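You operate a simulated robot arm through the tools that you are given. There is no shell and no other tool. Be economical: measure what you need, move in short steps, check, and stop when the job is done.

Carry out the task below with a simulated robot arm. There is one attempt and no reset: what you move stays moved.

Task
The full jar tripped the shaker: take it out, then reset the trip.
Fine: main lever off first, and it ends off; jar on the side shelf; mesh drawer back in; one reset, its switch ends up; the other jars stay. Set down upright: clear full jar. Where these are worked on the way, their far stop is far enough and under half their travel is too little: mesh drawer.
Where things are to end (x, y in the base frame): clear full jar within 60 mm of [290, 790].
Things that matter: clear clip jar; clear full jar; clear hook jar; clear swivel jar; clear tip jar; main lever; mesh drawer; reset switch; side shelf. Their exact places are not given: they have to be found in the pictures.

The check looks at the end state, three seconds after you hand in, the way a careful person would. Anything else that was tipped, shoved, dropped, spilled or broken makes it a failure.

Robot
A 6-joint arm with a four-finger gripper on a trunk, on a base that drives. Base frame: it is fixed to the floor where the robot stands at the start and does not move with it; the origin is under the middle of the robot, x ahead of it, y to its left, z up. Readings come in mm, rad, newtons and seconds.
With the tool pointing down near the work surface it reaches from about 200 to 680 mm from the robot's upright axis, wherever it stands. Its first joint turns from -2.897 to 2.897 rad. Places, roughly: clear clip jar [-2500, -5750, 1000]; clear swivel jar [-2250, -5750, 1000]; main lever [400, 0, 1200]; mesh drawer [500, 400, 1000]; reset switch [400, 0, 1300]; side shelf [300, 900, 1000]. Payload 3.43 kg.
The tool frame sits at the grasp point between the pads (the TCP): z along the fingers, y along the line on which they close. The tips reach 30 mm beyond it. Largest opening 120 mm; the body of the gripper starts 85 mm behind the TCP.
Orientation is that of the tool frame in the base frame, as [roll, pitch, yaw] about the fixed x, y, z axes, in that order (R = Rz(yaw) Ry(pitch) Rx(roll)). With the fingers straight down and closing along the base's y, the tool's x points along the base's -x, its y along +y and its z along -z.

Tools
- The arm moves only by the tool send_rows. Its argument "plan" is a list of rows, each a list of 6 numbers: the shift along the tool's x, y, z in mm, then the turn, a rotation vector about the tool's x, y, z in rad. In form: [[tx, ty, tz, ax, ay, az], ...]. A call has 1 to 12 rows; each row is the pose to reach, as a shift and turn from the pose commanded when the call began, along the tool's axes at that moment. "grip" is the opening, from 0 (shut) to 1 (fully open), set as the call begins (left out, the last holds). Each row takes 0.2 s and may step no farther than 50 mm and 0.15 rad from the row before; otherwise, or with a gripper value out of range, the whole call is refused. Where a pose cannot be reached the arm comes as near as it can. A force on the tool above 40 N (or 10 N above the force at the start of the call, whichever is more), or a blocked arm, ends the call early, and 0.2 s more pass. Each finger halts on what it meets, pressing with about 34 N; the grip force reading is that of the motor and also rises with nothing between the fingers. The clock runs only during rows and for 0.2 s after the last one: add rows that repeat a pose to give the fingers time. The reply holds the time, the measured pose of the TCP, the force on the tool along the base axes, the opening and the grip force, in the units named above and with some noise, with the torque about the TCP (base axes, N m) and any sound that the robot's microphone picked up.
- Cameras (640 x 400 px; columns grow to the right, rows downward): "scene" is now at [36.8, 179, 1749.5]; the picture's right is [0.57, -0.82, 0.00], its down [-0.71, -0.49, -0.50] and it looks along [0.41, 0.29, -0.86] (base axes); focal length 289 px, centre (320, 200). "wrist" rides on the gripper at [71, -17, -121] in the tool frame; the picture's right is [0.23, 0.97, 0.00], its down [-0.81, 0.19, -0.55] and it looks along [-0.54, 0.13, 0.83] (tool axes); focal length 275 px, centre (320, 200).
- capture(camera): a new picture of that camera. No time passes.
- raise_lower(by): slides the trunk up (or, below 0, down) by that many mm; the arm and the scene camera ride with it, the base frame stays. It gives what a move gives, with no picture.
- roll_base(legs): drives the robot by 1 to 6 legs, each [ahead, left, turn to the left] in mm, mm and rad, along the robot's own axes; the way and the turn of a leg run together, so that a leg with both is an arc; at most 1500 mm and 3.142 rad a leg. The arm and the cameras ride along, it lands a little off, and it stops where it bumps. It gives what a move gives.
- turn_head(pan, tilt): turns the head with the scene camera to pan (to the left, within 2.094 rad either way) and tilt (down, from -0.506 to 1.204), counted from straight ahead of the robot. It gives what a move gives.
- point_at(camera, pixels): for up to 12 pixels [column, row] of the newest picture of that camera ("zoom" is the newest enlarged one), the place [x, y, z] in the base frame of the surface seen there, good to about 2 mm. No time passes.
- close_up(camera, box): a new picture of the part [left, top, right, bottom] of that camera's present view, enlarged. No time passes.
- job_done(): hands the job in; it is judged then, once.

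Keep the steps short. Do not move on a guess: measure, check each grasp and each placing, and mend mistakes. In all there are 80 turns and 68 pictures (those below and enlarged ones count). Leave the gripper open and the arm clear of the work at the hand-in unless told otherwise, and finish with a single line.

The tools are called after "Call:" as name(argument=value, ...) on one line, values as JSON. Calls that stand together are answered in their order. send_rows: Moves the arm, as the interface text tells. Its arguments: {"type":"object","properties":{"plan":{"type":"array"},"grip":{"type":"number"}},"required":["plan"]} The other tools are called the same way: raise_lower (by) slides the trunk up or down; roll_base (legs) drives the base; turn_head (pan, tilt) turns the head that bears the scene camera; capture (camera) takes a picture; point_at (camera, pixels) gives the place of the surface under pixels of a picture; close_up (camera, box) takes an enlarged picture of a part of a camera's view; job_done () hands the job in.

At the start:

```text
time_s: 0.0
eef_pos: [332.8, 232.7, 1447.5]
ee_rot: [-3.141, 0.0, 3.141]
contact_force: [-0.5, 0.2, 0.6]
ft_torque: [0.01, -0.02, 0.02]
grip_width: 120.2
grip_force: 0.0
trunk travel left (down, up): [-275.0, 165.0]
robot x, y, heading: [2.0, 2.8, 0.002]
head pan, tilt: [0.607, 1.042]
```

scene: 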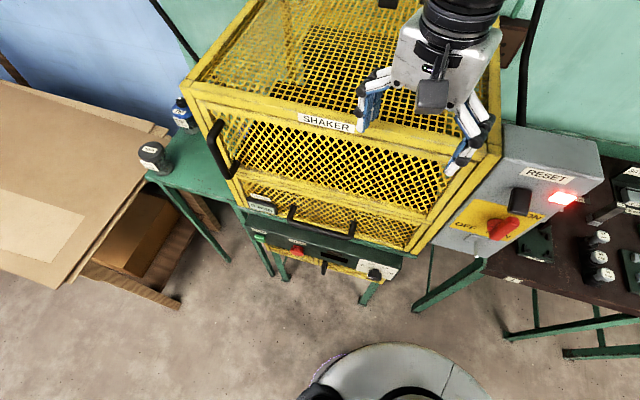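
wrist: 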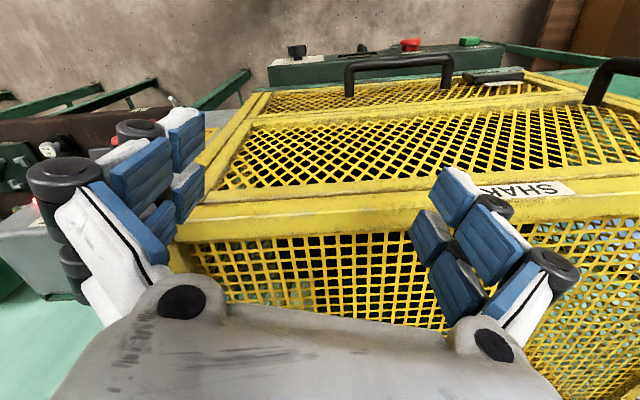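

I see the shaker cage, a bottom drawer with a black handle, and a grey box with the red lever and black reset switch. I'll enlarge these parts first.

Call:
close_up(camera="scene", box=[420, 130, 620, 290])

Call:
close_up(camera="scene", box=[180, 90, 440, 300])

Call:
point_at(camera="scene", pixels=[[500, 230], [519, 200], [562, 198], [320, 228], [222, 150], [262, 208], [155, 155], [184, 112], [210, 180], [478, 215], [290, 212], [350, 235]])

```text
2.50 times, centred on (520, 210) of scene
```

zoom: 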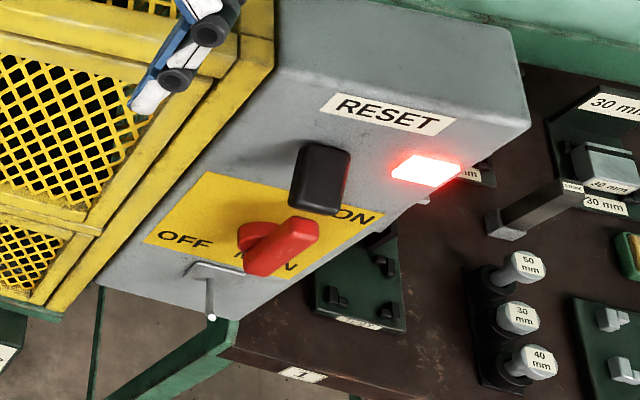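

```text
1.90 times, centred on (310, 195) of scene
```

zoom: 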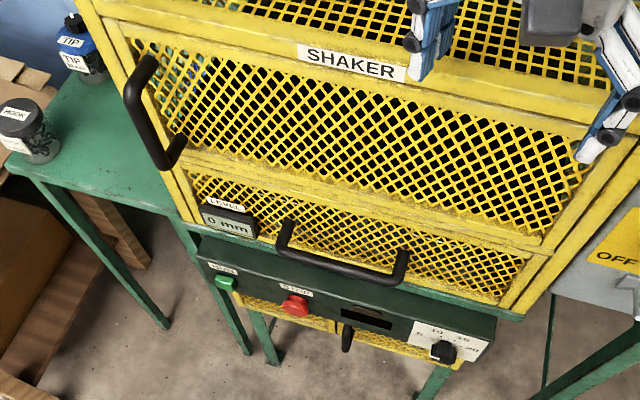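

```text
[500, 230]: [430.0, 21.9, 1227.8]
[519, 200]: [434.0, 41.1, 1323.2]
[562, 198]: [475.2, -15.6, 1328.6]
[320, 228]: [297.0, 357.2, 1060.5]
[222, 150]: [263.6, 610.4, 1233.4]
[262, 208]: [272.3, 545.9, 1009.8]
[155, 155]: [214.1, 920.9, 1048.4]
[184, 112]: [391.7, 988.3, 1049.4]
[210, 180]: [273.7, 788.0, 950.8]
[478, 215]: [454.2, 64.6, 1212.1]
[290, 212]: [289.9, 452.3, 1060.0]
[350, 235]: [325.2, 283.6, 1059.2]
```

The layout is clearer, but I need a frontal view. I'll back off 450 mm and look at the box and cage.

Call:
roll_base(legs=[[-450, 0, 0]])

Call:
turn_head(pan=0.3, tilt=0.6)

Call:
raise_lower(by=-200)

Call:
capture(camera="scene")

```text
time_s: 2.7
eef_pos: [-125.4, 233.6, 1447.7]
ee_rot: [3.141, 0.0, -3.132]
contact_force: [0.6, 0.4, -0.2]
ft_torque: [0.04, -0.02, 0.02]
grip_width: 120.1
grip_force: 0.0
trunk travel left (down, up): [-275.0, 165.0]
robot x, y, heading: [-454.5, -3.5, 0.011]
head pan, tilt: [0.607, 1.042]
```

```text
time_s: 3.6
eef_pos: [-124.5, 233.8, 1448.4]
ee_rot: [-3.141, 0.002, -3.13]
contact_force: [-0.6, 0.1, 0.0]
ft_torque: [-0.02, 0.01, 0.0]
grip_width: 119.9
grip_force: 0.1
trunk travel left (down, up): [-275.0, 165.0]
robot x, y, heading: [-453.1, -1.1, 0.015]
head pan, tilt: [0.3, 0.6]
```

```text
time_s: 5.8
eef_pos: [-125.0, 234.6, 1248.5]
ee_rot: [3.141, 0.0, -3.131]
contact_force: [-0.5, 0.1, 0.0]
ft_torque: [-0.02, 0.01, -0.01]
grip_width: 120.3
grip_force: 0.0
trunk travel left (down, up): [-75.0, 365.0]
robot x, y, heading: [-456.7, -4.6, 0.013]
head pan, tilt: [0.3, 0.6]
```

```text
63 pictures are left
```

scene: 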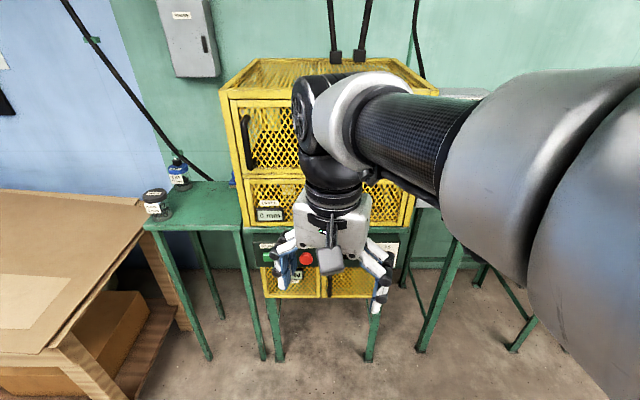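

The arm blocks the view. I'll shift the base right 500 mm and look back left.

Call:
roll_base(legs=[[0, -550, 0]])

Call:
turn_head(pan=0.55, tilt=0.45)

Call:
capture(camera="scene")

```text
time_s: 8.9
eef_pos: [-118.5, -313.5, 1246.9]
ee_rot: [3.141, -0.001, -3.134]
contact_force: [0.2, -0.2, -0.3]
ft_torque: [0.03, 0.01, 0.01]
grip_width: 119.8
grip_force: 0.0
trunk travel left (down, up): [-75.0, 365.0]
robot x, y, heading: [-449.8, -552.0, 0.007]
head pan, tilt: [0.3, 0.6]
```

```text
time_s: 9.7
eef_pos: [-118.8, -312.4, 1247.3]
ee_rot: [-3.14, 0.0, -3.132]
contact_force: [-0.6, 0.8, 0.5]
ft_torque: [0.02, -0.02, -0.01]
grip_width: 120.1
grip_force: 0.1
trunk travel left (down, up): [-75.0, 365.0]
robot x, y, heading: [-448.8, -551.2, 0.008]
head pan, tilt: [0.55, 0.45]
```

```text
62 pictures are left
```

scene: 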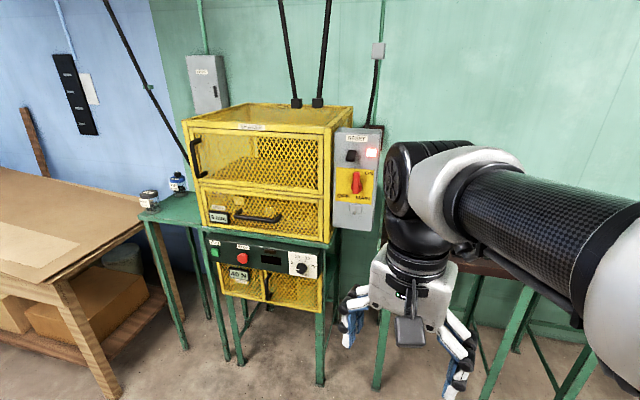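

Good view. Enlarging the box and the cage.

Call:
close_up(camera="scene", box=[320, 120, 400, 240])

Call:
close_up(camera="scene", box=[180, 170, 340, 320])

Call:
close_up(camera="scene", box=[180, 95, 350, 240])

```text
3.33 times, centred on (360, 180) of scene
```

zoom: 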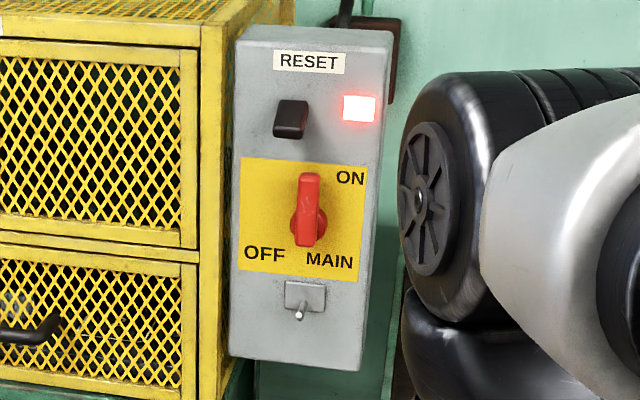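

```text
2.67 times, centred on (260, 245) of scene
```

zoom: 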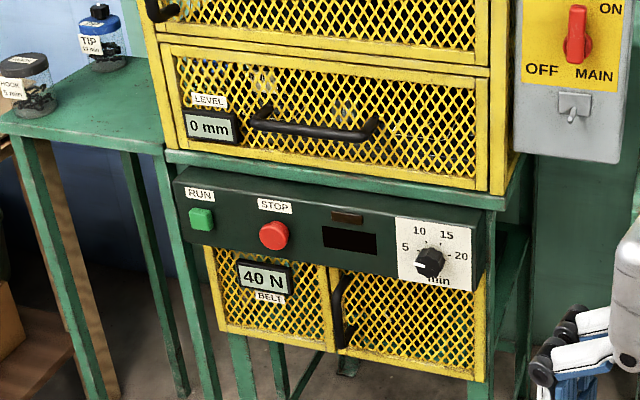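

```text
2.76 times, centred on (265, 168) of scene
```

zoom: 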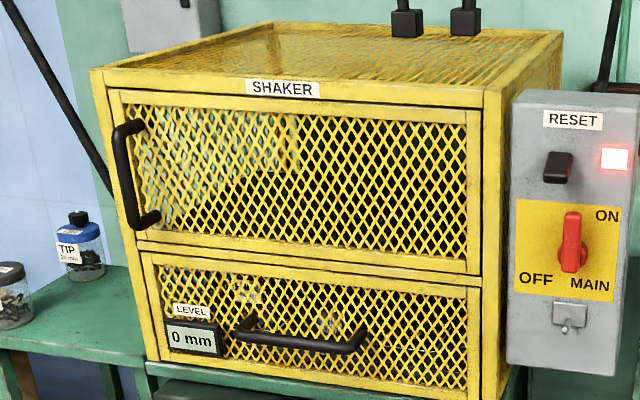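

The drawer (lower mesh front) shows jars inside. Now a fresh enlargement of the box to measure lever and switch shapes.

Call:
close_up(camera="scene", box=[330, 130, 386, 210])

Call:
point_at(camera="zoom", pixels=[[290, 280], [310, 155], [310, 235]])

```text
5.00 times, centred on (358, 170) of scene
```

zoom: 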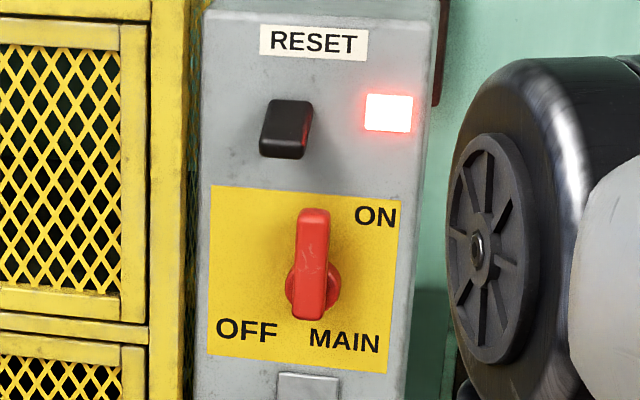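

```text
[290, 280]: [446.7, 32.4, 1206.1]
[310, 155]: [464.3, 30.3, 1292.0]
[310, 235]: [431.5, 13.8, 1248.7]
```

Call:
point_at(camera="zoom", pixels=[[313, 212], [308, 310], [298, 235], [328, 235], [330, 290], [320, 265], [284, 152], [270, 125], [284, 105], [306, 125], [240, 240], [380, 300]])

Call:
point_at(camera="zoom", pixels=[[390, 112], [220, 100], [245, 330], [376, 215], [284, 130], [264, 152], [298, 156], [300, 102]])

```text
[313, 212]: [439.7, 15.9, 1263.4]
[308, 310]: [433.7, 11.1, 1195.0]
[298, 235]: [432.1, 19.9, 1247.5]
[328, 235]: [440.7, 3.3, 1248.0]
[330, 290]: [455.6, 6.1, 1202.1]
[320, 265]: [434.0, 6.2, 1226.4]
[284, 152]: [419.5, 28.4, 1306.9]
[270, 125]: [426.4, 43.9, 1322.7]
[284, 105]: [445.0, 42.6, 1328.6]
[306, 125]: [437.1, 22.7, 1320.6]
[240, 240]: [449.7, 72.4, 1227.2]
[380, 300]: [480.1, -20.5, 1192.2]
```

```text
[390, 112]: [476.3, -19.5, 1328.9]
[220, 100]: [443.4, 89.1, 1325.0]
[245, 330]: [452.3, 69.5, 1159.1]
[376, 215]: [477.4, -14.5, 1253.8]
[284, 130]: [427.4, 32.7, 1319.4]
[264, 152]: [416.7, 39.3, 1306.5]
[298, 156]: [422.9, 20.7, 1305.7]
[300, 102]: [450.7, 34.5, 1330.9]
```

The box face is turned about 0.32 rad toward the robot's right; the lever stands up (ON) with its hub at z≈1210. Now measuring the drawer handle, cage front and shelf.

Call:
close_up(camera="scene", box=[196, 175, 332, 260])

Call:
point_at(camera="scene", pixels=[[205, 200], [323, 215], [190, 140], [327, 150], [195, 160], [170, 207], [150, 220], [200, 222], [149, 197], [177, 180], [149, 209], [178, 188]])

```text
4.71 times, centred on (264, 218) of scene
```

zoom: 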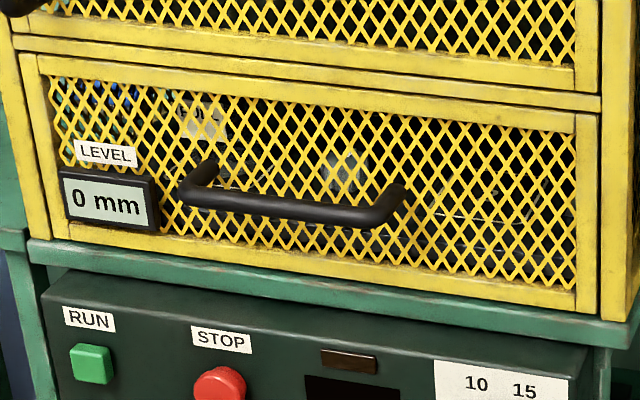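

```text
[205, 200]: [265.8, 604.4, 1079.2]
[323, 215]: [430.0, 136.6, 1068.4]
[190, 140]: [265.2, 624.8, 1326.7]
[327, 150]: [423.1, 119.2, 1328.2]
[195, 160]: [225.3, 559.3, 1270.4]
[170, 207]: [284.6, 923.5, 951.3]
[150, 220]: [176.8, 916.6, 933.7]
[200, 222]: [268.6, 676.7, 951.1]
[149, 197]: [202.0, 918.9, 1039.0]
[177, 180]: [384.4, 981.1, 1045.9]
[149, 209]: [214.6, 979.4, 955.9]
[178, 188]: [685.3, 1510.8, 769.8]
```

Call:
point_at(camera="zoom", pixels=[[195, 195], [300, 208], [370, 215], [205, 172], [398, 195], [300, 215], [300, 199], [50, 200], [585, 285], [585, 200], [205, 125], [345, 160]])

Call:
point_at(camera="zoom", pixels=[[100, 205], [340, 182], [197, 105], [220, 135], [500, 200], [340, 255], [210, 75], [100, 265], [350, 100], [240, 203], [260, 180], [590, 320]])

```text
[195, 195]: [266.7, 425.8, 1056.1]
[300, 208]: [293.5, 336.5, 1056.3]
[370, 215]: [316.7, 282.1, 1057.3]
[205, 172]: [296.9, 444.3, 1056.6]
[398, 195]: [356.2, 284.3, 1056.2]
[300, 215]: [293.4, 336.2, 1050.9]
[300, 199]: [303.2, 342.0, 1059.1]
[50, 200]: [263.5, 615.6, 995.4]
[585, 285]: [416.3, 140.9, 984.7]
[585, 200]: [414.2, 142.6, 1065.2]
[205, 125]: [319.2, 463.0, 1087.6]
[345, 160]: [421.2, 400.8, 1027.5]
```

```text
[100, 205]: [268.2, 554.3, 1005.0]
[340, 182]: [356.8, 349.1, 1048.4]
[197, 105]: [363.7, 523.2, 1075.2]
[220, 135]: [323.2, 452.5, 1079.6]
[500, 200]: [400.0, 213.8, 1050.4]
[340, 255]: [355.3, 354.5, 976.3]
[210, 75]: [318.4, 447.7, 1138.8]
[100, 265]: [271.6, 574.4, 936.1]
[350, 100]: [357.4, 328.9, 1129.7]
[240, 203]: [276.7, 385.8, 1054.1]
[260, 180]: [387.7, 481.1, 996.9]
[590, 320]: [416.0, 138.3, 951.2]
```

Handle bar runs (262,430)→(322,270) at z≈1055; outward normal of cage ≈(-0.95,-0.31). Checking the floor obstacles (table legs) before driving up.

Call:
point_at(camera="scene", pixels=[[379, 380], [490, 385], [320, 375], [241, 355], [382, 310], [570, 380], [478, 262], [226, 350], [425, 335], [330, 350], [260, 360], [185, 340]])

Call:
turn_head(pan=-0.6, tilt=0.7)

Call:
capture(camera="scene")

```text
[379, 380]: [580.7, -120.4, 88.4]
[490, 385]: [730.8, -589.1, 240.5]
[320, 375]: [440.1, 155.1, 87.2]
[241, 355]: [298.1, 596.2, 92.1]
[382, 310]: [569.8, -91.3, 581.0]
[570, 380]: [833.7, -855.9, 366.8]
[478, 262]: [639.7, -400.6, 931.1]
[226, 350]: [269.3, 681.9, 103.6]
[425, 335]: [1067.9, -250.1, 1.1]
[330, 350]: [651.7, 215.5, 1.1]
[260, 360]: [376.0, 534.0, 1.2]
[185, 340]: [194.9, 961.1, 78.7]
```

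```text
time_s: 11.1
eef_pos: [-119.2, -313.1, 1248.3]
ee_rot: [3.141, -0.001, -3.133]
contact_force: [0.2, 0.1, 0.0]
ft_torque: [0.01, -0.01, -0.03]
grip_width: 119.9
grip_force: 0.0
trunk travel left (down, up): [-75.0, 365.0]
robot x, y, heading: [-449.4, -548.1, 0.009]
head pan, tilt: [-0.6, 0.7]
```

```text
56 pictures are left
```

scene: 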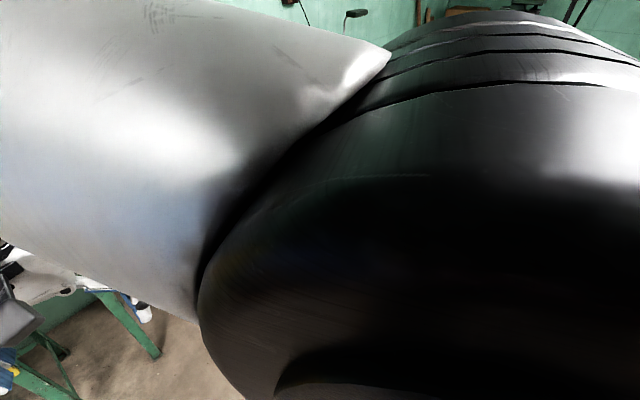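

Tables lie behind the cage-front line, so driving in front is free. Turning the robot to face the cage squarely (heading 0.31) and pitching the tool to point forward in free space.

Call:
roll_base(legs=[[0, 0, 0.301], [250, 65, 0]])

Call:
send_rows(plan=[[0, 0, 0, 0, -0.143, 0], [0, 0, 0, 0, -0.286, 0], [0, 0, 0, 0, -0.429, 0], [0, 0, 0, 0, -0.572, 0], [0, 0, 0, 0, -0.715, 0], [0, 0, 0, 0, -0.858, 0], [0, 0, 0, 0, -1.0, 0], [0, 0, 0, 0, -1.143, 0], [0, 0, 0, 0, -1.286, 0], [0, 0, 0, 0, -1.429, 0], [0, 0, 0, 0, -1.571, 0], [0, 0, 0, 0, -1.571, 0]], grip=0)

Call:
turn_head(pan=0.1, tilt=0.7)

Call:
capture(camera="scene")

Call:
capture(camera="wrist")

```text
time_s: 14.0
eef_pos: [16.8, -85.1, 1246.9]
ee_rot: [-3.141, -0.001, -2.828]
contact_force: [0.2, 0.3, -0.5]
ft_torque: [-0.03, 0.02, 0.03]
grip_width: 120.3
grip_force: 0.1
trunk travel left (down, up): [-75.0, 365.0]
robot x, y, heading: [-230.7, -408.4, 0.314]
head pan, tilt: [-0.6, 0.7]
```

```text
time_s: 16.4
eef_pos: [51.7, -128.2, 1316.1]
ee_rot: [1.46, 1.346, 1.642]
contact_force: [0.0, 0.3, 0.2]
ft_torque: [-0.01, 0.02, 0.0]
grip_width: 0.3
grip_force: 33.1
out of reach, approached as far as the arm can: row 11, 12
trunk travel left (down, up): [-75.0, 365.0]
robot x, y, heading: [-228.9, -410.0, 0.314]
head pan, tilt: [-0.6, 0.7]
stopped in row 12: the arm was blocked; the commanded pose is now the measured one
```

```text
time_s: 17.5
eef_pos: [53.0, -126.5, 1317.1]
ee_rot: [1.455, 1.344, 1.636]
contact_force: [-0.1, 0.3, 0.9]
ft_torque: [-0.01, 0.01, 0.01]
grip_width: 0.0
grip_force: 33.9
trunk travel left (down, up): [-75.0, 365.0]
robot x, y, heading: [-232.3, -411.5, 0.316]
head pan, tilt: [0.099, 0.7]
```

```text
55 pictures are left
```

scene: 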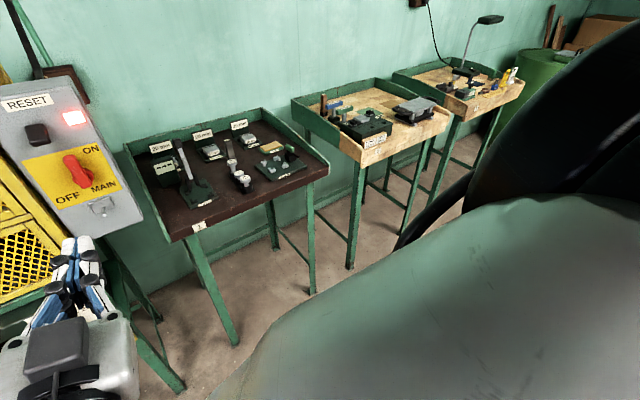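

```text
54 pictures are left
```

wrist: 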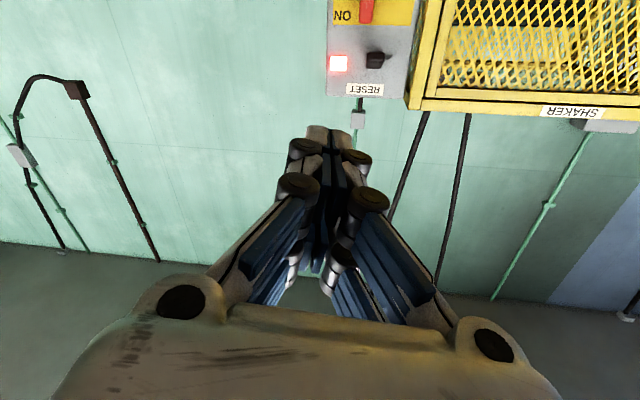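

The pose drifted near the robot. I'll extend forward 150 mm and level the tool to point squarely at the box.

Call:
send_rows(plan=[[0, 0, 50, 0, 0, 0], [0, 0, 100, 0, 0, 0], [0, 0, 150, 0, 0, 0], [0, 0, 150, -0.045, 0.014, -0.075], [0, 0, 150, -0.09, 0.028, -0.15], [0, 0, 150, -0.134, 0.041, -0.223], [0, 0, 150, -0.134, 0.041, -0.223]])

```text
time_s: 19.1
eef_pos: [197.9, -97.1, 1319.4]
ee_rot: [-1.893, 1.568, -1.57]
contact_force: [0.0, -0.8, -1.0]
ft_torque: [0.02, 0.02, 0.01]
grip_width: 0.0
grip_force: 33.8
trunk travel left (down, up): [-75.0, 365.0]
robot x, y, heading: [-229.1, -412.2, 0.315]
head pan, tilt: [0.099, 0.7]
```

Tool is now level, heading 0.32. Next: lower to z≈1247 and drive ahead 200 mm, staying right of the lever (tip v≈-154, lever right side ≈-133).

Call:
raise_lower(by=-72)

Call:
roll_base(legs=[[195, 0, 0]])

Call:
turn_head(pan=0.4, tilt=0.9)

Call:
capture(camera="scene")

Call:
capture(camera="wrist")

```text
time_s: 20.2
eef_pos: [197.2, -97.0, 1249.5]
ee_rot: [-1.02, 1.57, -0.694]
contact_force: [-0.7, -0.5, 0.0]
ft_torque: [-0.01, 0.01, 0.01]
grip_width: 0.1
grip_force: 33.5
trunk travel left (down, up): [-3.0, 437.0]
robot x, y, heading: [-229.1, -410.6, 0.317]
head pan, tilt: [0.099, 0.7]
```

```text
time_s: 21.8
eef_pos: [386.5, -33.1, 1249.2]
ee_rot: [0.623, 1.57, 0.949]
contact_force: [0.6, 0.8, 0.5]
ft_torque: [0.01, -0.03, 0.0]
grip_width: 0.0
grip_force: 33.0
trunk travel left (down, up): [-3.0, 437.0]
robot x, y, heading: [-37.5, -342.6, 0.312]
head pan, tilt: [0.099, 0.7]
```

```text
time_s: 22.6
eef_pos: [386.3, -34.4, 1248.7]
ee_rot: [1.303, 1.569, 1.631]
contact_force: [-0.5, 0.4, 0.0]
ft_torque: [0.01, 0.01, 0.01]
grip_width: 0.0
grip_force: 33.3
trunk travel left (down, up): [-3.0, 437.0]
robot x, y, heading: [-39.6, -346.9, 0.317]
head pan, tilt: [0.4, 0.901]
```

```text
53 pictures are left
```

scene: 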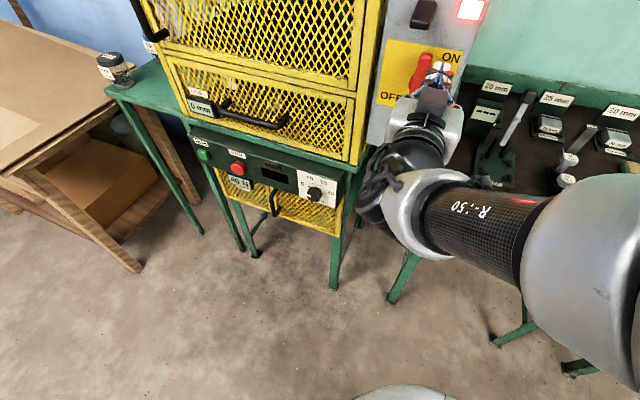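

```text
52 pictures are left
```

wrist: 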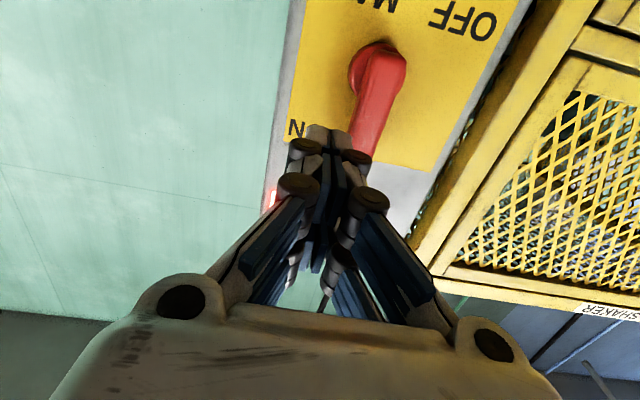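

The fingers are just right of the lever. Measuring the lever and hub from this close view.

Call:
point_at(camera="wrist", pixels=[[375, 65], [385, 55], [355, 75], [370, 120], [352, 120], [390, 110], [365, 150], [380, 43], [318, 128], [375, 95]])

```text
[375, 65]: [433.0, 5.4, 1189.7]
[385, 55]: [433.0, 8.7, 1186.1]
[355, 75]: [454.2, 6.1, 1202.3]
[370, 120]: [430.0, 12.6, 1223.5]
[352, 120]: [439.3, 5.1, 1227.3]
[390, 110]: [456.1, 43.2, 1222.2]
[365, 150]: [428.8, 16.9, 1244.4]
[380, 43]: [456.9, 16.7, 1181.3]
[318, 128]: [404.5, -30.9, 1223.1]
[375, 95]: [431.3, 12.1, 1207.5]
```

Pivot ≈ z 1203, v≈-124. Advance 46 mm beside the lever, then push it along an arc to the left toward OFF.

Call:
send_rows(plan=[[0, 0, 46, 0, 0, 0], [2, 9, 46, 0, 0, 0], [0, 20, 46, 0, 0, 0], [-1.4, 32.5, 46, 0, 0, 0], [1, 44, 46, 0, 0, 0], [7, 55, 46, 0, 0, 0], [15, 63, 46, 0, 0, 0], [25, 69, 46, 0, 0, 0], [25, 69, 46, 0, 0, 0]])

Call:
capture(camera="wrist")

```text
time_s: 24.7
eef_pos: [409.4, 44.4, 1233.8]
ee_rot: [0.28, 1.544, 0.601]
contact_force: [3.1, 0.5, 8.4]
ft_torque: [0.05, -0.13, -0.08]
grip_width: 6.3
grip_force: 33.1
trunk travel left (down, up): [-3.0, 437.0]
robot x, y, heading: [-37.3, -345.5, 0.316]
head pan, tilt: [0.4, 0.901]
stopped in row 9: the force on the tool passed its limit at 41 N (the readings are from after the stop); the commanded pose is now the measured one
```

```text
51 pictures are left
```

wrist: 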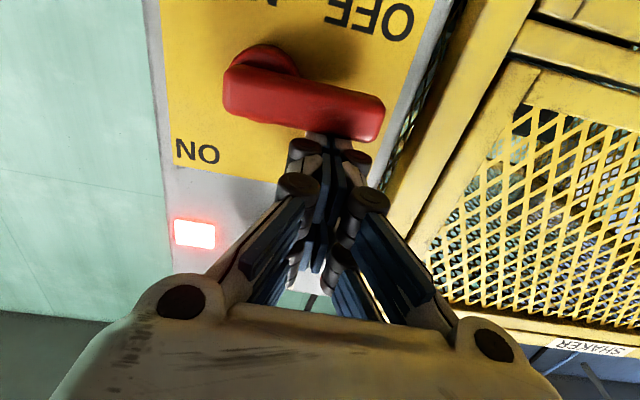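

The lever has swung left. Measuring its angle along its length.

Call:
point_at(camera="wrist", pixels=[[228, 80], [378, 115], [240, 100], [370, 130], [300, 100], [300, 90]])

```text
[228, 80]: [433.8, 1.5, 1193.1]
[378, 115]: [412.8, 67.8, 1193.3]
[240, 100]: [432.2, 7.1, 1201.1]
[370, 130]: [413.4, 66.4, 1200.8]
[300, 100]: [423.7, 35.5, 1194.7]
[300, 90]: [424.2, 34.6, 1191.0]
```

The lever is horizontal and met a stop: OFF. Lifting off slightly, retracting and looking.

Call:
send_rows(plan=[[-10, 0, 0, 0, 0, 0], [-10, 0, -40, 0, 0, 0], [-10, 0, -80, 0, 0, 0], [-10, 0, -110, 0, 0, 0]])

Call:
capture(camera="wrist")

```text
time_s: 25.7
eef_pos: [301.8, 12.0, 1239.4]
ee_rot: [0.271, 1.55, 0.593]
contact_force: [0.5, -0.1, 0.4]
ft_torque: [-0.02, 0.0, -0.01]
grip_width: 0.0
grip_force: 33.7
trunk travel left (down, up): [-3.0, 437.0]
robot x, y, heading: [-36.4, -352.7, 0.315]
head pan, tilt: [0.4, 0.901]
```

```text
50 pictures are left
```

wrist: 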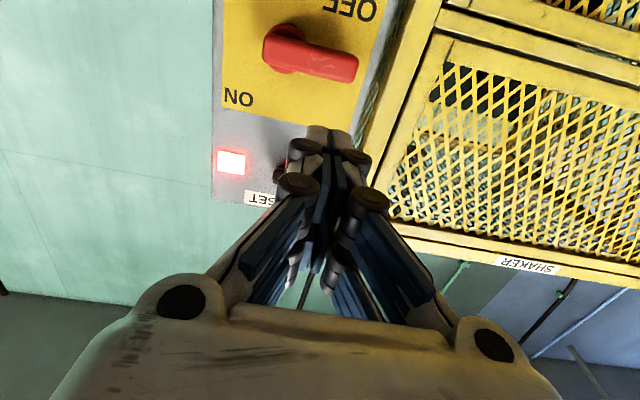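

Lever stays OFF. Next the drawer: drive left 315 mm to face its handle and roll the tool 90° so the fingers close vertically on the horizontal bar.

Call:
roll_base(legs=[[0, 315, 0]])

Call:
send_rows(plan=[[0, 0, 0, 0, 0, 0.143], [0, 0, 0, 0, 0, 0.286], [0, 0, 0, 0, 0, 0.429], [0, 0, 0, 0, 0, 0.572], [0, 0, 0, 0, 0, 0.715], [0, 0, 0, 0, 0, 0.858], [0, 0, 0, 0, 0, 1.0], [0, 0, 0, 0, 0, 1.143], [0, 0, 0, 0, 0, 1.286], [0, 0, 0, 0, 0, 1.429], [0, 0, 0, 0, 0, 1.571], [0, 0, 0, 0, 0, 1.571]], grip=0.55)

```text
time_s: 27.8
eef_pos: [201.4, 313.6, 1239.6]
ee_rot: [0.249, 1.551, 0.573]
contact_force: [0.0, 0.9, 0.0]
ft_torque: [-0.03, 0.0, -0.01]
grip_width: 0.0
grip_force: 33.3
trunk travel left (down, up): [-3.0, 437.0]
robot x, y, heading: [-135.8, -49.1, 0.32]
head pan, tilt: [0.4, 0.901]
```

```text
time_s: 30.4
eef_pos: [215.9, 228.7, 1440.2]
ee_rot: [1.655, 0.042, 1.928]
contact_force: [-0.1, -0.1, 0.4]
ft_torque: [-0.03, -0.04, -0.02]
grip_width: 66.1
grip_force: 0.0
out of reach, approached as far as the arm can: row 4, 5, 6, 7, 8, 9, 10, 11, 12
trunk travel left (down, up): [-3.0, 437.0]
robot x, y, heading: [-136.0, -47.2, 0.319]
head pan, tilt: [0.4, 0.901]
```

The rolled pose came out of reach (arm rose instead). Looking at the arm posture before choosing the grip.

Call:
turn_head(pan=0.1, tilt=0.6)

Call:
capture(camera="scene")

```text
time_s: 31.2
eef_pos: [215.2, 228.7, 1440.9]
ee_rot: [1.656, 0.046, 1.928]
contact_force: [-0.4, 0.2, -0.5]
ft_torque: [0.0, 0.01, 0.02]
grip_width: 66.0
grip_force: 0.2
trunk travel left (down, up): [-3.0, 437.0]
robot x, y, heading: [-137.9, -45.9, 0.322]
head pan, tilt: [0.099, 0.6]
```

```text
49 pictures are left
```

scene: 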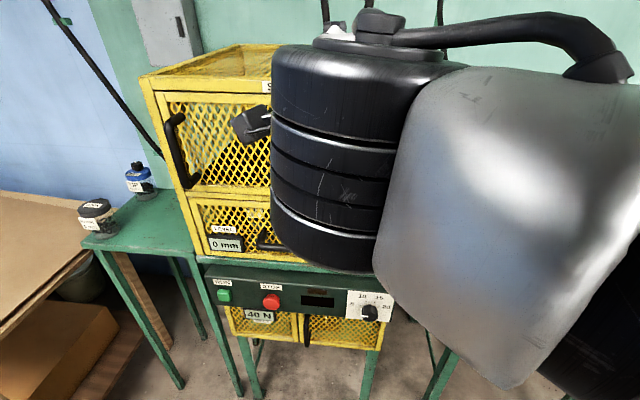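

The +90° roll folds the arm badly. Instead I'll hook the bar from above with closed fingers tilted 60° down. First back off 150 mm and undo the roll.

Call:
roll_base(legs=[[-150, 0, 0]])

Call:
send_rows(plan=[[0, 0, 0, 0, 0, -0.143], [0, 0, 0, 0, 0, -0.286], [0, 0, 0, 0, 0, -0.429], [0, 0, 0, 0, 0, -0.572], [0, 0, 0, 0, 0, -0.715], [0, 0, 0, 0, 0, -0.858], [0, 0, 0, 0, 0, -1.0], [0, 0, 0, 0, 0, -1.143], [0, 0, 0, 0, 0, -1.286], [0, 0, 0, 0, 0, -1.429], [0, 0, 0, 0, 0, -1.571], [0, 0, 0, 0, 0, -1.571]], grip=0)

```text
time_s: 32.6
eef_pos: [73.7, 182.5, 1440.1]
ee_rot: [1.656, 0.046, 1.929]
contact_force: [-0.5, 1.2, 0.5]
ft_torque: [-0.04, 0.01, 0.02]
grip_width: 66.1
grip_force: 0.0
trunk travel left (down, up): [-3.0, 437.0]
robot x, y, heading: [-279.3, -97.2, 0.328]
head pan, tilt: [0.099, 0.6]
```

```text
time_s: 35.2
eef_pos: [74.0, 183.7, 1441.2]
ee_rot: [-2.639, 1.473, -2.283]
contact_force: [0.1, -0.7, 0.0]
ft_torque: [0.01, -0.03, 0.01]
grip_width: 0.0
grip_force: 33.4
trunk travel left (down, up): [-3.0, 437.0]
robot x, y, heading: [-277.4, -96.1, 0.324]
head pan, tilt: [0.099, 0.6]
```

Now lower to z≈1114 and tilt the tool to 60° down in free space.

Call:
send_rows(plan=[[40.7, 1.9, 3.5, 0.0016, 0.1202, 0.0083], [81.4, 3.9, 7, 0.0033, 0.2405, 0.0166], [122, 5.8, 10.5, 0.0049, 0.3607, 0.0248], [162.7, 7.7, 14, 0.0065, 0.481, 0.0331], [203.4, 9.6, 17.5, 0.0081, 0.6012, 0.0414], [244, 11.6, 21, 0.0098, 0.7214, 0.0497], [284.7, 13.5, 24.5, 0.0114, 0.8417, 0.0579], [325.4, 15.4, 28, 0.013, 0.9619, 0.0662], [325.4, 15.4, 28, 0.013, 0.9619, 0.0662]])

```text
time_s: 37.2
eef_pos: [77.3, 184.1, 1113.1]
ee_rot: [3.139, 0.523, -2.83]
contact_force: [0.4, -0.2, -0.3]
ft_torque: [0.01, -0.01, -0.01]
grip_width: 0.1
grip_force: 33.8
trunk travel left (down, up): [-3.0, 437.0]
robot x, y, heading: [-275.6, -99.3, 0.322]
head pan, tilt: [0.099, 0.6]
```

Pose reached. Drive ahead 235 and left 78 to bring the fingers just above the bar.

Call:
roll_base(legs=[[0, 78, 0], [235, 0, 0]])

Call:
capture(camera="wrist")

Call:
capture(camera="scene")

```text
time_s: 39.6
eef_pos: [275.5, 333.4, 1114.0]
ee_rot: [3.142, 0.525, -2.827]
contact_force: [0.4, 0.2, 0.2]
ft_torque: [-0.04, 0.01, 0.0]
grip_width: 0.0
grip_force: 33.5
trunk travel left (down, up): [-3.0, 437.0]
robot x, y, heading: [-79.9, 51.2, 0.325]
head pan, tilt: [0.099, 0.6]
```

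```text
48 pictures are left
```

wrist: 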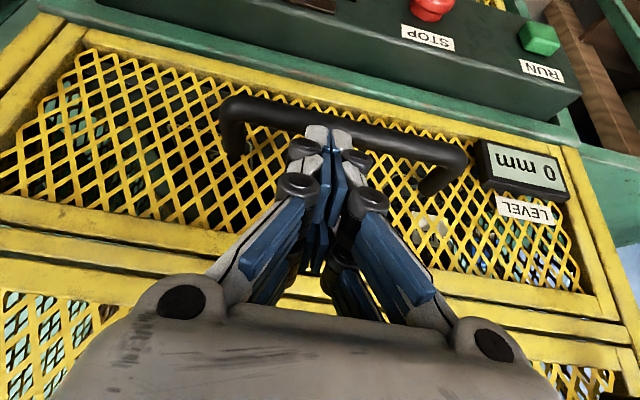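

```text
47 pictures are left
```

scene: 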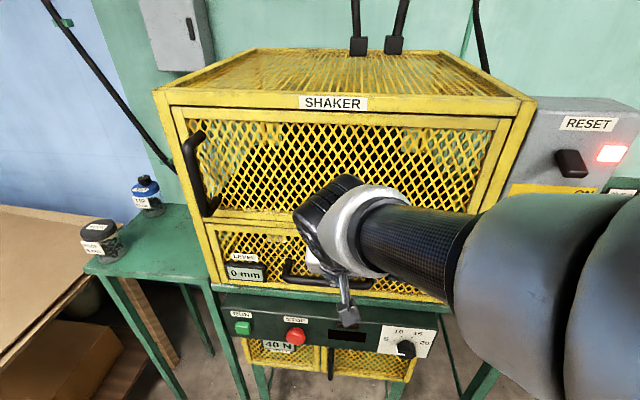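

Fingers above the bar. Measuring the bar from the wrist view.

Call:
point_at(camera="wrist", pixels=[[270, 112], [270, 122], [270, 103], [390, 138], [390, 148], [390, 130], [330, 130], [300, 170]])

```text
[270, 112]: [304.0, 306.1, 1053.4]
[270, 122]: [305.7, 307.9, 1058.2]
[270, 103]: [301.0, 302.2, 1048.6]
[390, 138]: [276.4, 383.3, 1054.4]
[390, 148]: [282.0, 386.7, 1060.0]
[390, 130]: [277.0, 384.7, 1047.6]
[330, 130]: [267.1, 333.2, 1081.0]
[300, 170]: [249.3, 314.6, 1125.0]
```

Bar centre u≈389, z≈1053 as expected. Moving in behind the bar along the finger axis.

Call:
send_rows(plan=[[-14, 0, 8, 0, 0, 0], [-14, 0, 30, 0, 0, 0], [-14, 0, 50, 0, 0, 0], [-14, 0, 66, 0, 0, 0], [-14, 0, 66, 0, 0, 0]])

Call:
capture(camera="wrist")

```text
time_s: 40.4
eef_pos: [312.3, 346.7, 1089.9]
ee_rot: [3.128, 0.55, -2.829]
contact_force: [-11.7, -9.1, 15.0]
ft_torque: [-0.09, -0.07, -0.11]
grip_width: 6.4
grip_force: 33.1
trunk travel left (down, up): [-3.0, 437.0]
robot x, y, heading: [-79.0, 52.8, 0.324]
head pan, tilt: [0.099, 0.6]
stopped in row 4: the force on the tool passed its limit at 96 N (the readings are from after the stop); the commanded pose is now the measured one
```

```text
46 pictures are left
```

wrist: 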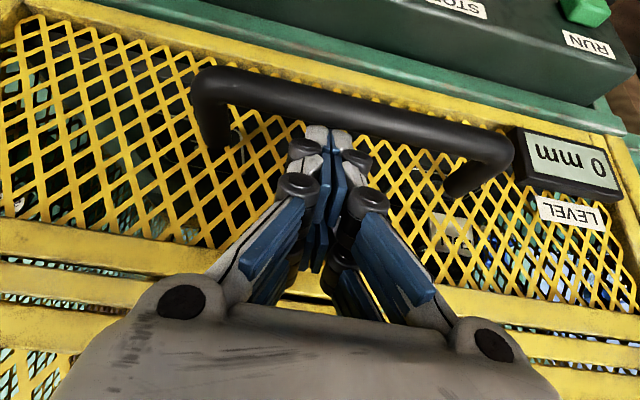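

A contact stopped the motion before the tips were behind the bar. Measuring bar, mesh and tip positions now.

Call:
point_at(camera="wrist", pixels=[[270, 88], [270, 100], [270, 75], [380, 125], [330, 126], [350, 150], [318, 130], [275, 152], [400, 190], [210, 140], [440, 185], [300, 112]])

Call:
close_up(camera="wrist", box=[240, 70, 420, 190])

```text
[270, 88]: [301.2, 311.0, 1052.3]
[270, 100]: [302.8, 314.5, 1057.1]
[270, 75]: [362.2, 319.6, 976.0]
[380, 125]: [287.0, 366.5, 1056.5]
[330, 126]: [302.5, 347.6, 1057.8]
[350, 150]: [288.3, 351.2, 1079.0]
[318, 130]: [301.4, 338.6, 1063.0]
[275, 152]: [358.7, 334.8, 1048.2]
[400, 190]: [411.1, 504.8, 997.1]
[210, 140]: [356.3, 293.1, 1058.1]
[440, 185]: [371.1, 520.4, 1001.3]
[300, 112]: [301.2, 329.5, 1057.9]
```

```text
3.33 times, centred on (330, 130) of wrist
```

zoom: 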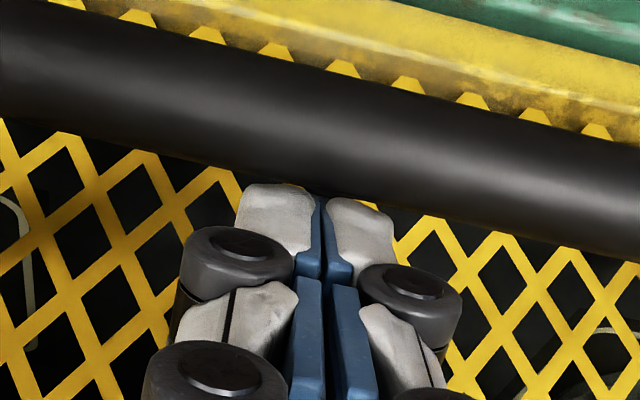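

The finger housings are ~50 mm deep in that direction, too thick for the 48 mm gap. I need the fingers to straddle the bar instead (closing across it). Retract, back off, and roll the tool -90° with the same tilt.

Call:
send_rows(plan=[[0, 0, -30, 0, 0, 0], [0, 0, -70, 0, 0, 0]])

Call:
roll_base(legs=[[-180, 0, -0.012]])

Call:
send_rows(plan=[[0, 0, 0, 0, 0, -0.143], [0, 0, 0, 0, 0, -0.286], [0, 0, 0, 0, 0, -0.429], [0, 0, 0, 0, 0, -0.572], [0, 0, 0, 0, 0, -0.715], [0, 0, 0, 0, 0, -0.858], [0, 0, 0, 0, 0, -1.0], [0, 0, 0, 0, 0, -1.143], [0, 0, 0, 0, 0, -1.286], [0, 0, 0, 0, 0, -1.429], [0, 0, 0, 0, 0, -1.571], [0, 0, 0, 0, 0, -1.571]], grip=0.35)

```text
time_s: 41.0
eef_pos: [282.3, 337.3, 1147.7]
ee_rot: [3.129, 0.547, -2.829]
contact_force: [0.4, -0.3, 0.4]
ft_torque: [0.02, 0.03, -0.02]
grip_width: 0.2
grip_force: 33.3
trunk travel left (down, up): [-3.0, 437.0]
robot x, y, heading: [-79.6, 54.2, 0.322]
head pan, tilt: [0.099, 0.6]
```

```text
time_s: 42.5
eef_pos: [115.6, 276.2, 1147.9]
ee_rot: [3.128, 0.546, -2.842]
contact_force: [-0.9, 0.1, -0.4]
ft_torque: [0.02, -0.02, 0.01]
grip_width: 0.0
grip_force: 33.2
trunk travel left (down, up): [-3.0, 437.0]
robot x, y, heading: [-247.7, -2.6, 0.311]
head pan, tilt: [0.099, 0.6]
```

```text
time_s: 45.1
eef_pos: [116.1, 276.5, 1146.3]
ee_rot: [-2.592, 0.011, -1.262]
contact_force: [0.2, -1.1, 0.0]
ft_torque: [-0.02, -0.02, 0.0]
grip_width: 42.0
grip_force: 0.1
trunk travel left (down, up): [-3.0, 437.0]
robot x, y, heading: [-244.2, 2.6, 0.309]
head pan, tilt: [0.099, 0.6]
```

The -90° roll works. Drive ahead 158 mm, then check alignment over the bar.

Call:
roll_base(legs=[[158, 4, 0]])

Call:
capture(camera="wrist")

```text
time_s: 46.5
eef_pos: [269.4, 331.8, 1147.1]
ee_rot: [-2.592, 0.009, -1.261]
contact_force: [-0.8, 0.0, 0.2]
ft_torque: [0.01, 0.02, 0.03]
grip_width: 41.9
grip_force: 0.0
trunk travel left (down, up): [-3.0, 437.0]
robot x, y, heading: [-89.2, 47.5, 0.311]
head pan, tilt: [0.099, 0.6]
```

```text
44 pictures are left
```

wrist: 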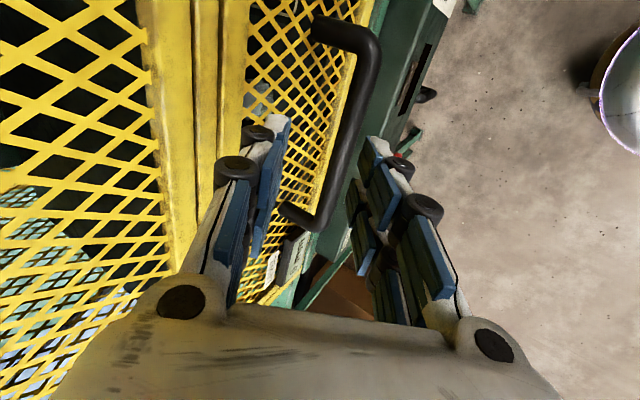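

Bar lies between the fingers' line. Advancing along the tilted axis to straddle it.

Call:
send_rows(plan=[[0, 12, 25, 0, 0, 0], [0, 22, 50, 0, 0, 0], [0, 22.7, 70, 0, 0, 0], [0, 22.7, 88, 0, 0, 0], [0, 22.7, 88, 0, 0, 0]])

Call:
capture(camera="wrist")

```text
time_s: 47.7
eef_pos: [294.1, 343.2, 1060.6]
ee_rot: [-2.593, 0.011, -1.261]
contact_force: [1.1, -0.3, -0.6]
ft_torque: [0.01, 0.0, -0.01]
grip_width: 42.1
grip_force: 0.0
trunk travel left (down, up): [-3.0, 437.0]
robot x, y, heading: [-93.4, 47.7, 0.311]
head pan, tilt: [0.099, 0.6]
```

```text
43 pictures are left
```

wrist: 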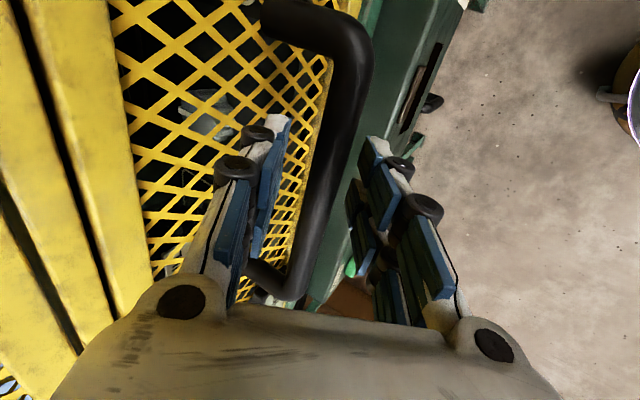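

The bar is straddled with no contact. Closing the fingers on it.

Call:
send_rows(plan=[[0, 0, 0, 0, 0, 0], [0, 0, 0, 0, 0, 0], [0, 0, 0, 0, 0, 0], [0, 0, 0, 0, 0, 0]], grip=0)

```text
time_s: 48.7
eef_pos: [293.6, 342.2, 1061.0]
ee_rot: [-2.595, 0.009, -1.26]
contact_force: [-6.0, -1.9, -9.1]
ft_torque: [-0.61, -0.06, 1.29]
grip_width: 17.2
grip_force: 44.6
trunk travel left (down, up): [-3.0, 437.0]
robot x, y, heading: [-93.8, 50.2, 0.316]
head pan, tilt: [0.099, 0.6]
```

Grip holds at 17 mm. Pulling 60 mm with the base as a test.

Call:
roll_base(legs=[[-60, 0, 0]])

Call:
capture(camera="wrist")

```text
time_s: 49.7
eef_pos: [238.3, 324.2, 1060.2]
ee_rot: [-2.595, 0.008, -1.261]
contact_force: [2.2, -2.5, -12.7]
ft_torque: [-1.76, -0.61, 0.55]
grip_width: 17.0
grip_force: 45.1
trunk travel left (down, up): [-3.0, 437.0]
robot x, y, heading: [-147.2, 31.5, 0.31]
head pan, tilt: [0.099, 0.6]
```

```text
42 pictures are left
```

wrist: 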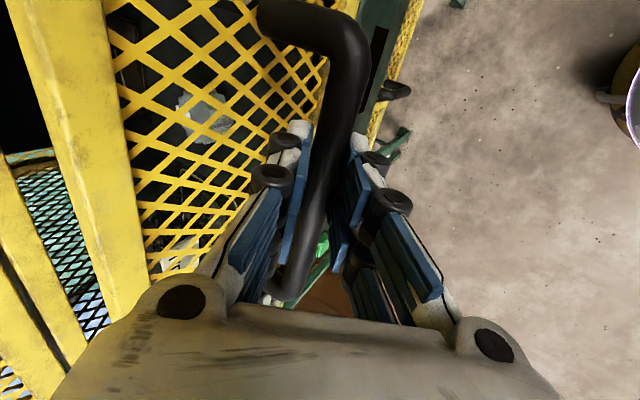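

The drawer is moving out. Continuing the pull in two legs.

Call:
roll_base(legs=[[-120, 0, 0]])

Call:
roll_base(legs=[[-100, 0, 0]])

Call:
capture(camera="scene")

```text
time_s: 50.9
eef_pos: [125.1, 287.5, 1061.8]
ee_rot: [-2.595, 0.007, -1.257]
contact_force: [3.6, -7.1, -2.6]
ft_torque: [-1.66, -0.59, 0.35]
grip_width: 17.5
grip_force: 45.2
trunk travel left (down, up): [-3.0, 437.0]
robot x, y, heading: [-262.4, -8.9, 0.316]
head pan, tilt: [0.099, 0.6]
```

```text
time_s: 52.1
eef_pos: [31.6, 257.9, 1060.9]
ee_rot: [-2.595, 0.005, -1.258]
contact_force: [0.4, 1.9, 1.1]
ft_torque: [-1.27, -0.42, 0.36]
grip_width: 17.4
grip_force: 45.0
trunk travel left (down, up): [-3.0, 437.0]
robot x, y, heading: [-354.6, -34.0, 0.316]
head pan, tilt: [0.099, 0.6]
```

```text
41 pictures are left
```

scene: 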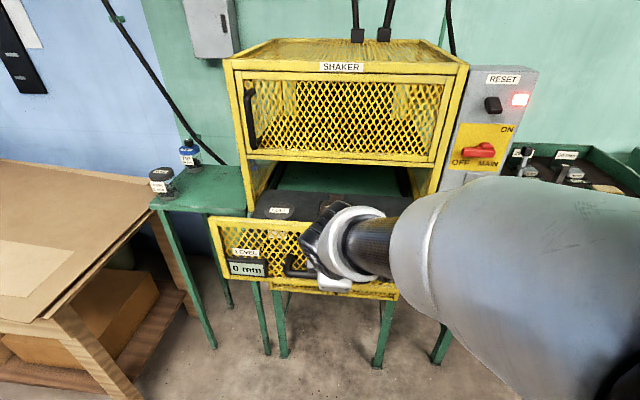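

Drawer is out ~275 mm, and the lever reads OFF. Looking closer at the drawer's contents.

Call:
close_up(camera="scene", box=[190, 140, 450, 310])

Call:
point_at(camera="scene", pixels=[[265, 200], [278, 211], [400, 230], [330, 170], [330, 195], [375, 208], [290, 240]])

```text
2.35 times, centred on (320, 225) of scene
```

zoom: 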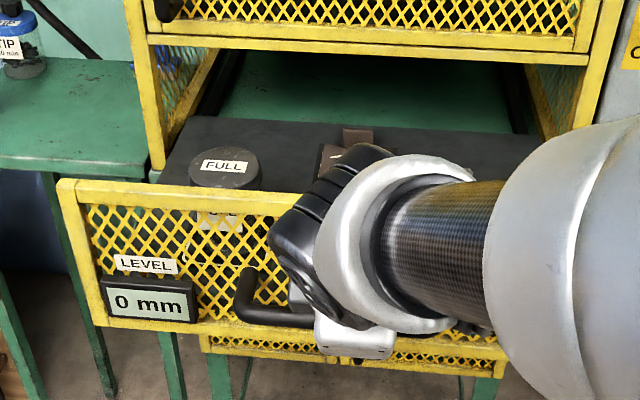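

```text
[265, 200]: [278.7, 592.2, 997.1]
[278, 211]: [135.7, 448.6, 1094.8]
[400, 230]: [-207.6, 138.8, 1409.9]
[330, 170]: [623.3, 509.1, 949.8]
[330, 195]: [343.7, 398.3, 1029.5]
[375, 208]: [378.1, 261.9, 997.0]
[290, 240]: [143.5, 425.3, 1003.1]
```

The FULL jar stands at the drawer's front-left (lid ≈(136,449,1095)). Pulling on to the far stop.

Call:
roll_base(legs=[[-60, 0, 0]])

Call:
capture(camera="scene")

```text
time_s: 53.0
eef_pos: [-21.8, 240.5, 1063.8]
ee_rot: [-2.591, 0.008, -1.254]
contact_force: [12.9, 8.9, 15.5]
ft_torque: [-0.1, -0.37, 1.31]
grip_width: 17.4
grip_force: 45.0
trunk travel left (down, up): [-3.0, 437.0]
robot x, y, heading: [-410.3, -54.3, 0.313]
head pan, tilt: [0.099, 0.6]
```

```text
39 pictures are left
```

scene: 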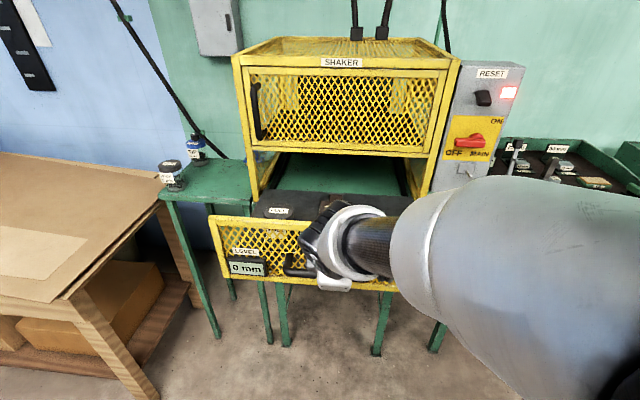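

Reaction force shows the far stop (332 mm out). Releasing the bar and withdrawing along the tool axis.

Call:
send_rows(plan=[[0, 0, 0, 0, 0, 0], [0, 0, 0, 0, 0, 0], [0, 0, 0, 0, 0, 0], [0, 0, 0, 0, 0, 0]], grip=0.35)

Call:
send_rows(plan=[[0, 0, -40, 0, 0, 0], [0, 0, -85, 0, 0, 0], [0, 0, -130, 0, 0, 0], [0, 0, -170, 0, 0, 0]])

Call:
raise_lower(by=200)

Call:
capture(camera="wrist")

Call:
capture(camera="scene")

```text
time_s: 54.0
eef_pos: [-22.9, 240.2, 1063.2]
ee_rot: [-2.591, 0.01, -1.255]
contact_force: [-0.7, 0.2, 0.2]
ft_torque: [-0.02, -0.01, 0.01]
grip_width: 42.0
grip_force: 0.0
trunk travel left (down, up): [-3.0, 437.0]
robot x, y, heading: [-411.5, -53.7, 0.318]
head pan, tilt: [0.099, 0.6]
```

```text
time_s: 55.0
eef_pos: [-107.4, 212.5, 1208.7]
ee_rot: [-2.59, 0.009, -1.254]
contact_force: [-0.5, 0.2, -0.9]
ft_torque: [0.01, -0.02, 0.0]
grip_width: 42.0
grip_force: 0.1
trunk travel left (down, up): [-3.0, 437.0]
robot x, y, heading: [-414.3, -53.4, 0.318]
head pan, tilt: [0.099, 0.6]
```

```text
time_s: 57.2
eef_pos: [-104.9, 212.3, 1408.0]
ee_rot: [-2.591, 0.011, -1.255]
contact_force: [-0.2, 0.0, -0.3]
ft_torque: [-0.03, 0.03, -0.01]
grip_width: 41.9
grip_force: 0.0
trunk travel left (down, up): [-203.0, 237.0]
robot x, y, heading: [-416.1, -51.8, 0.314]
head pan, tilt: [0.099, 0.6]
```

```text
38 pictures are left
```

wrist: 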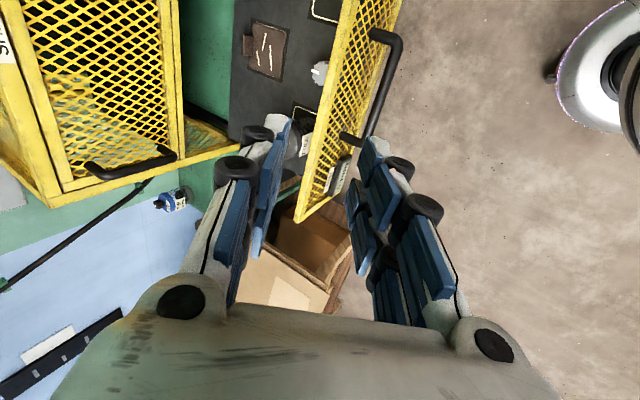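

```text
37 pictures are left
```

scene: 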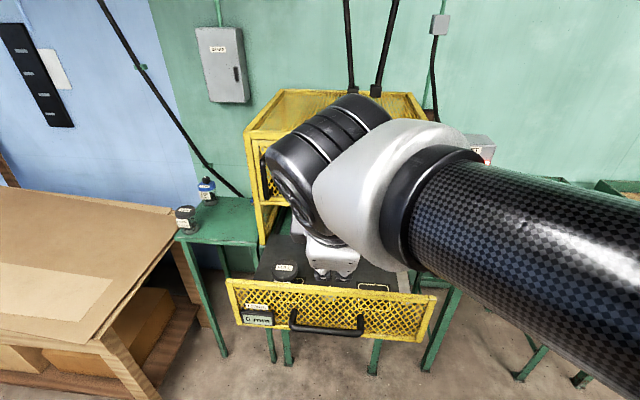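

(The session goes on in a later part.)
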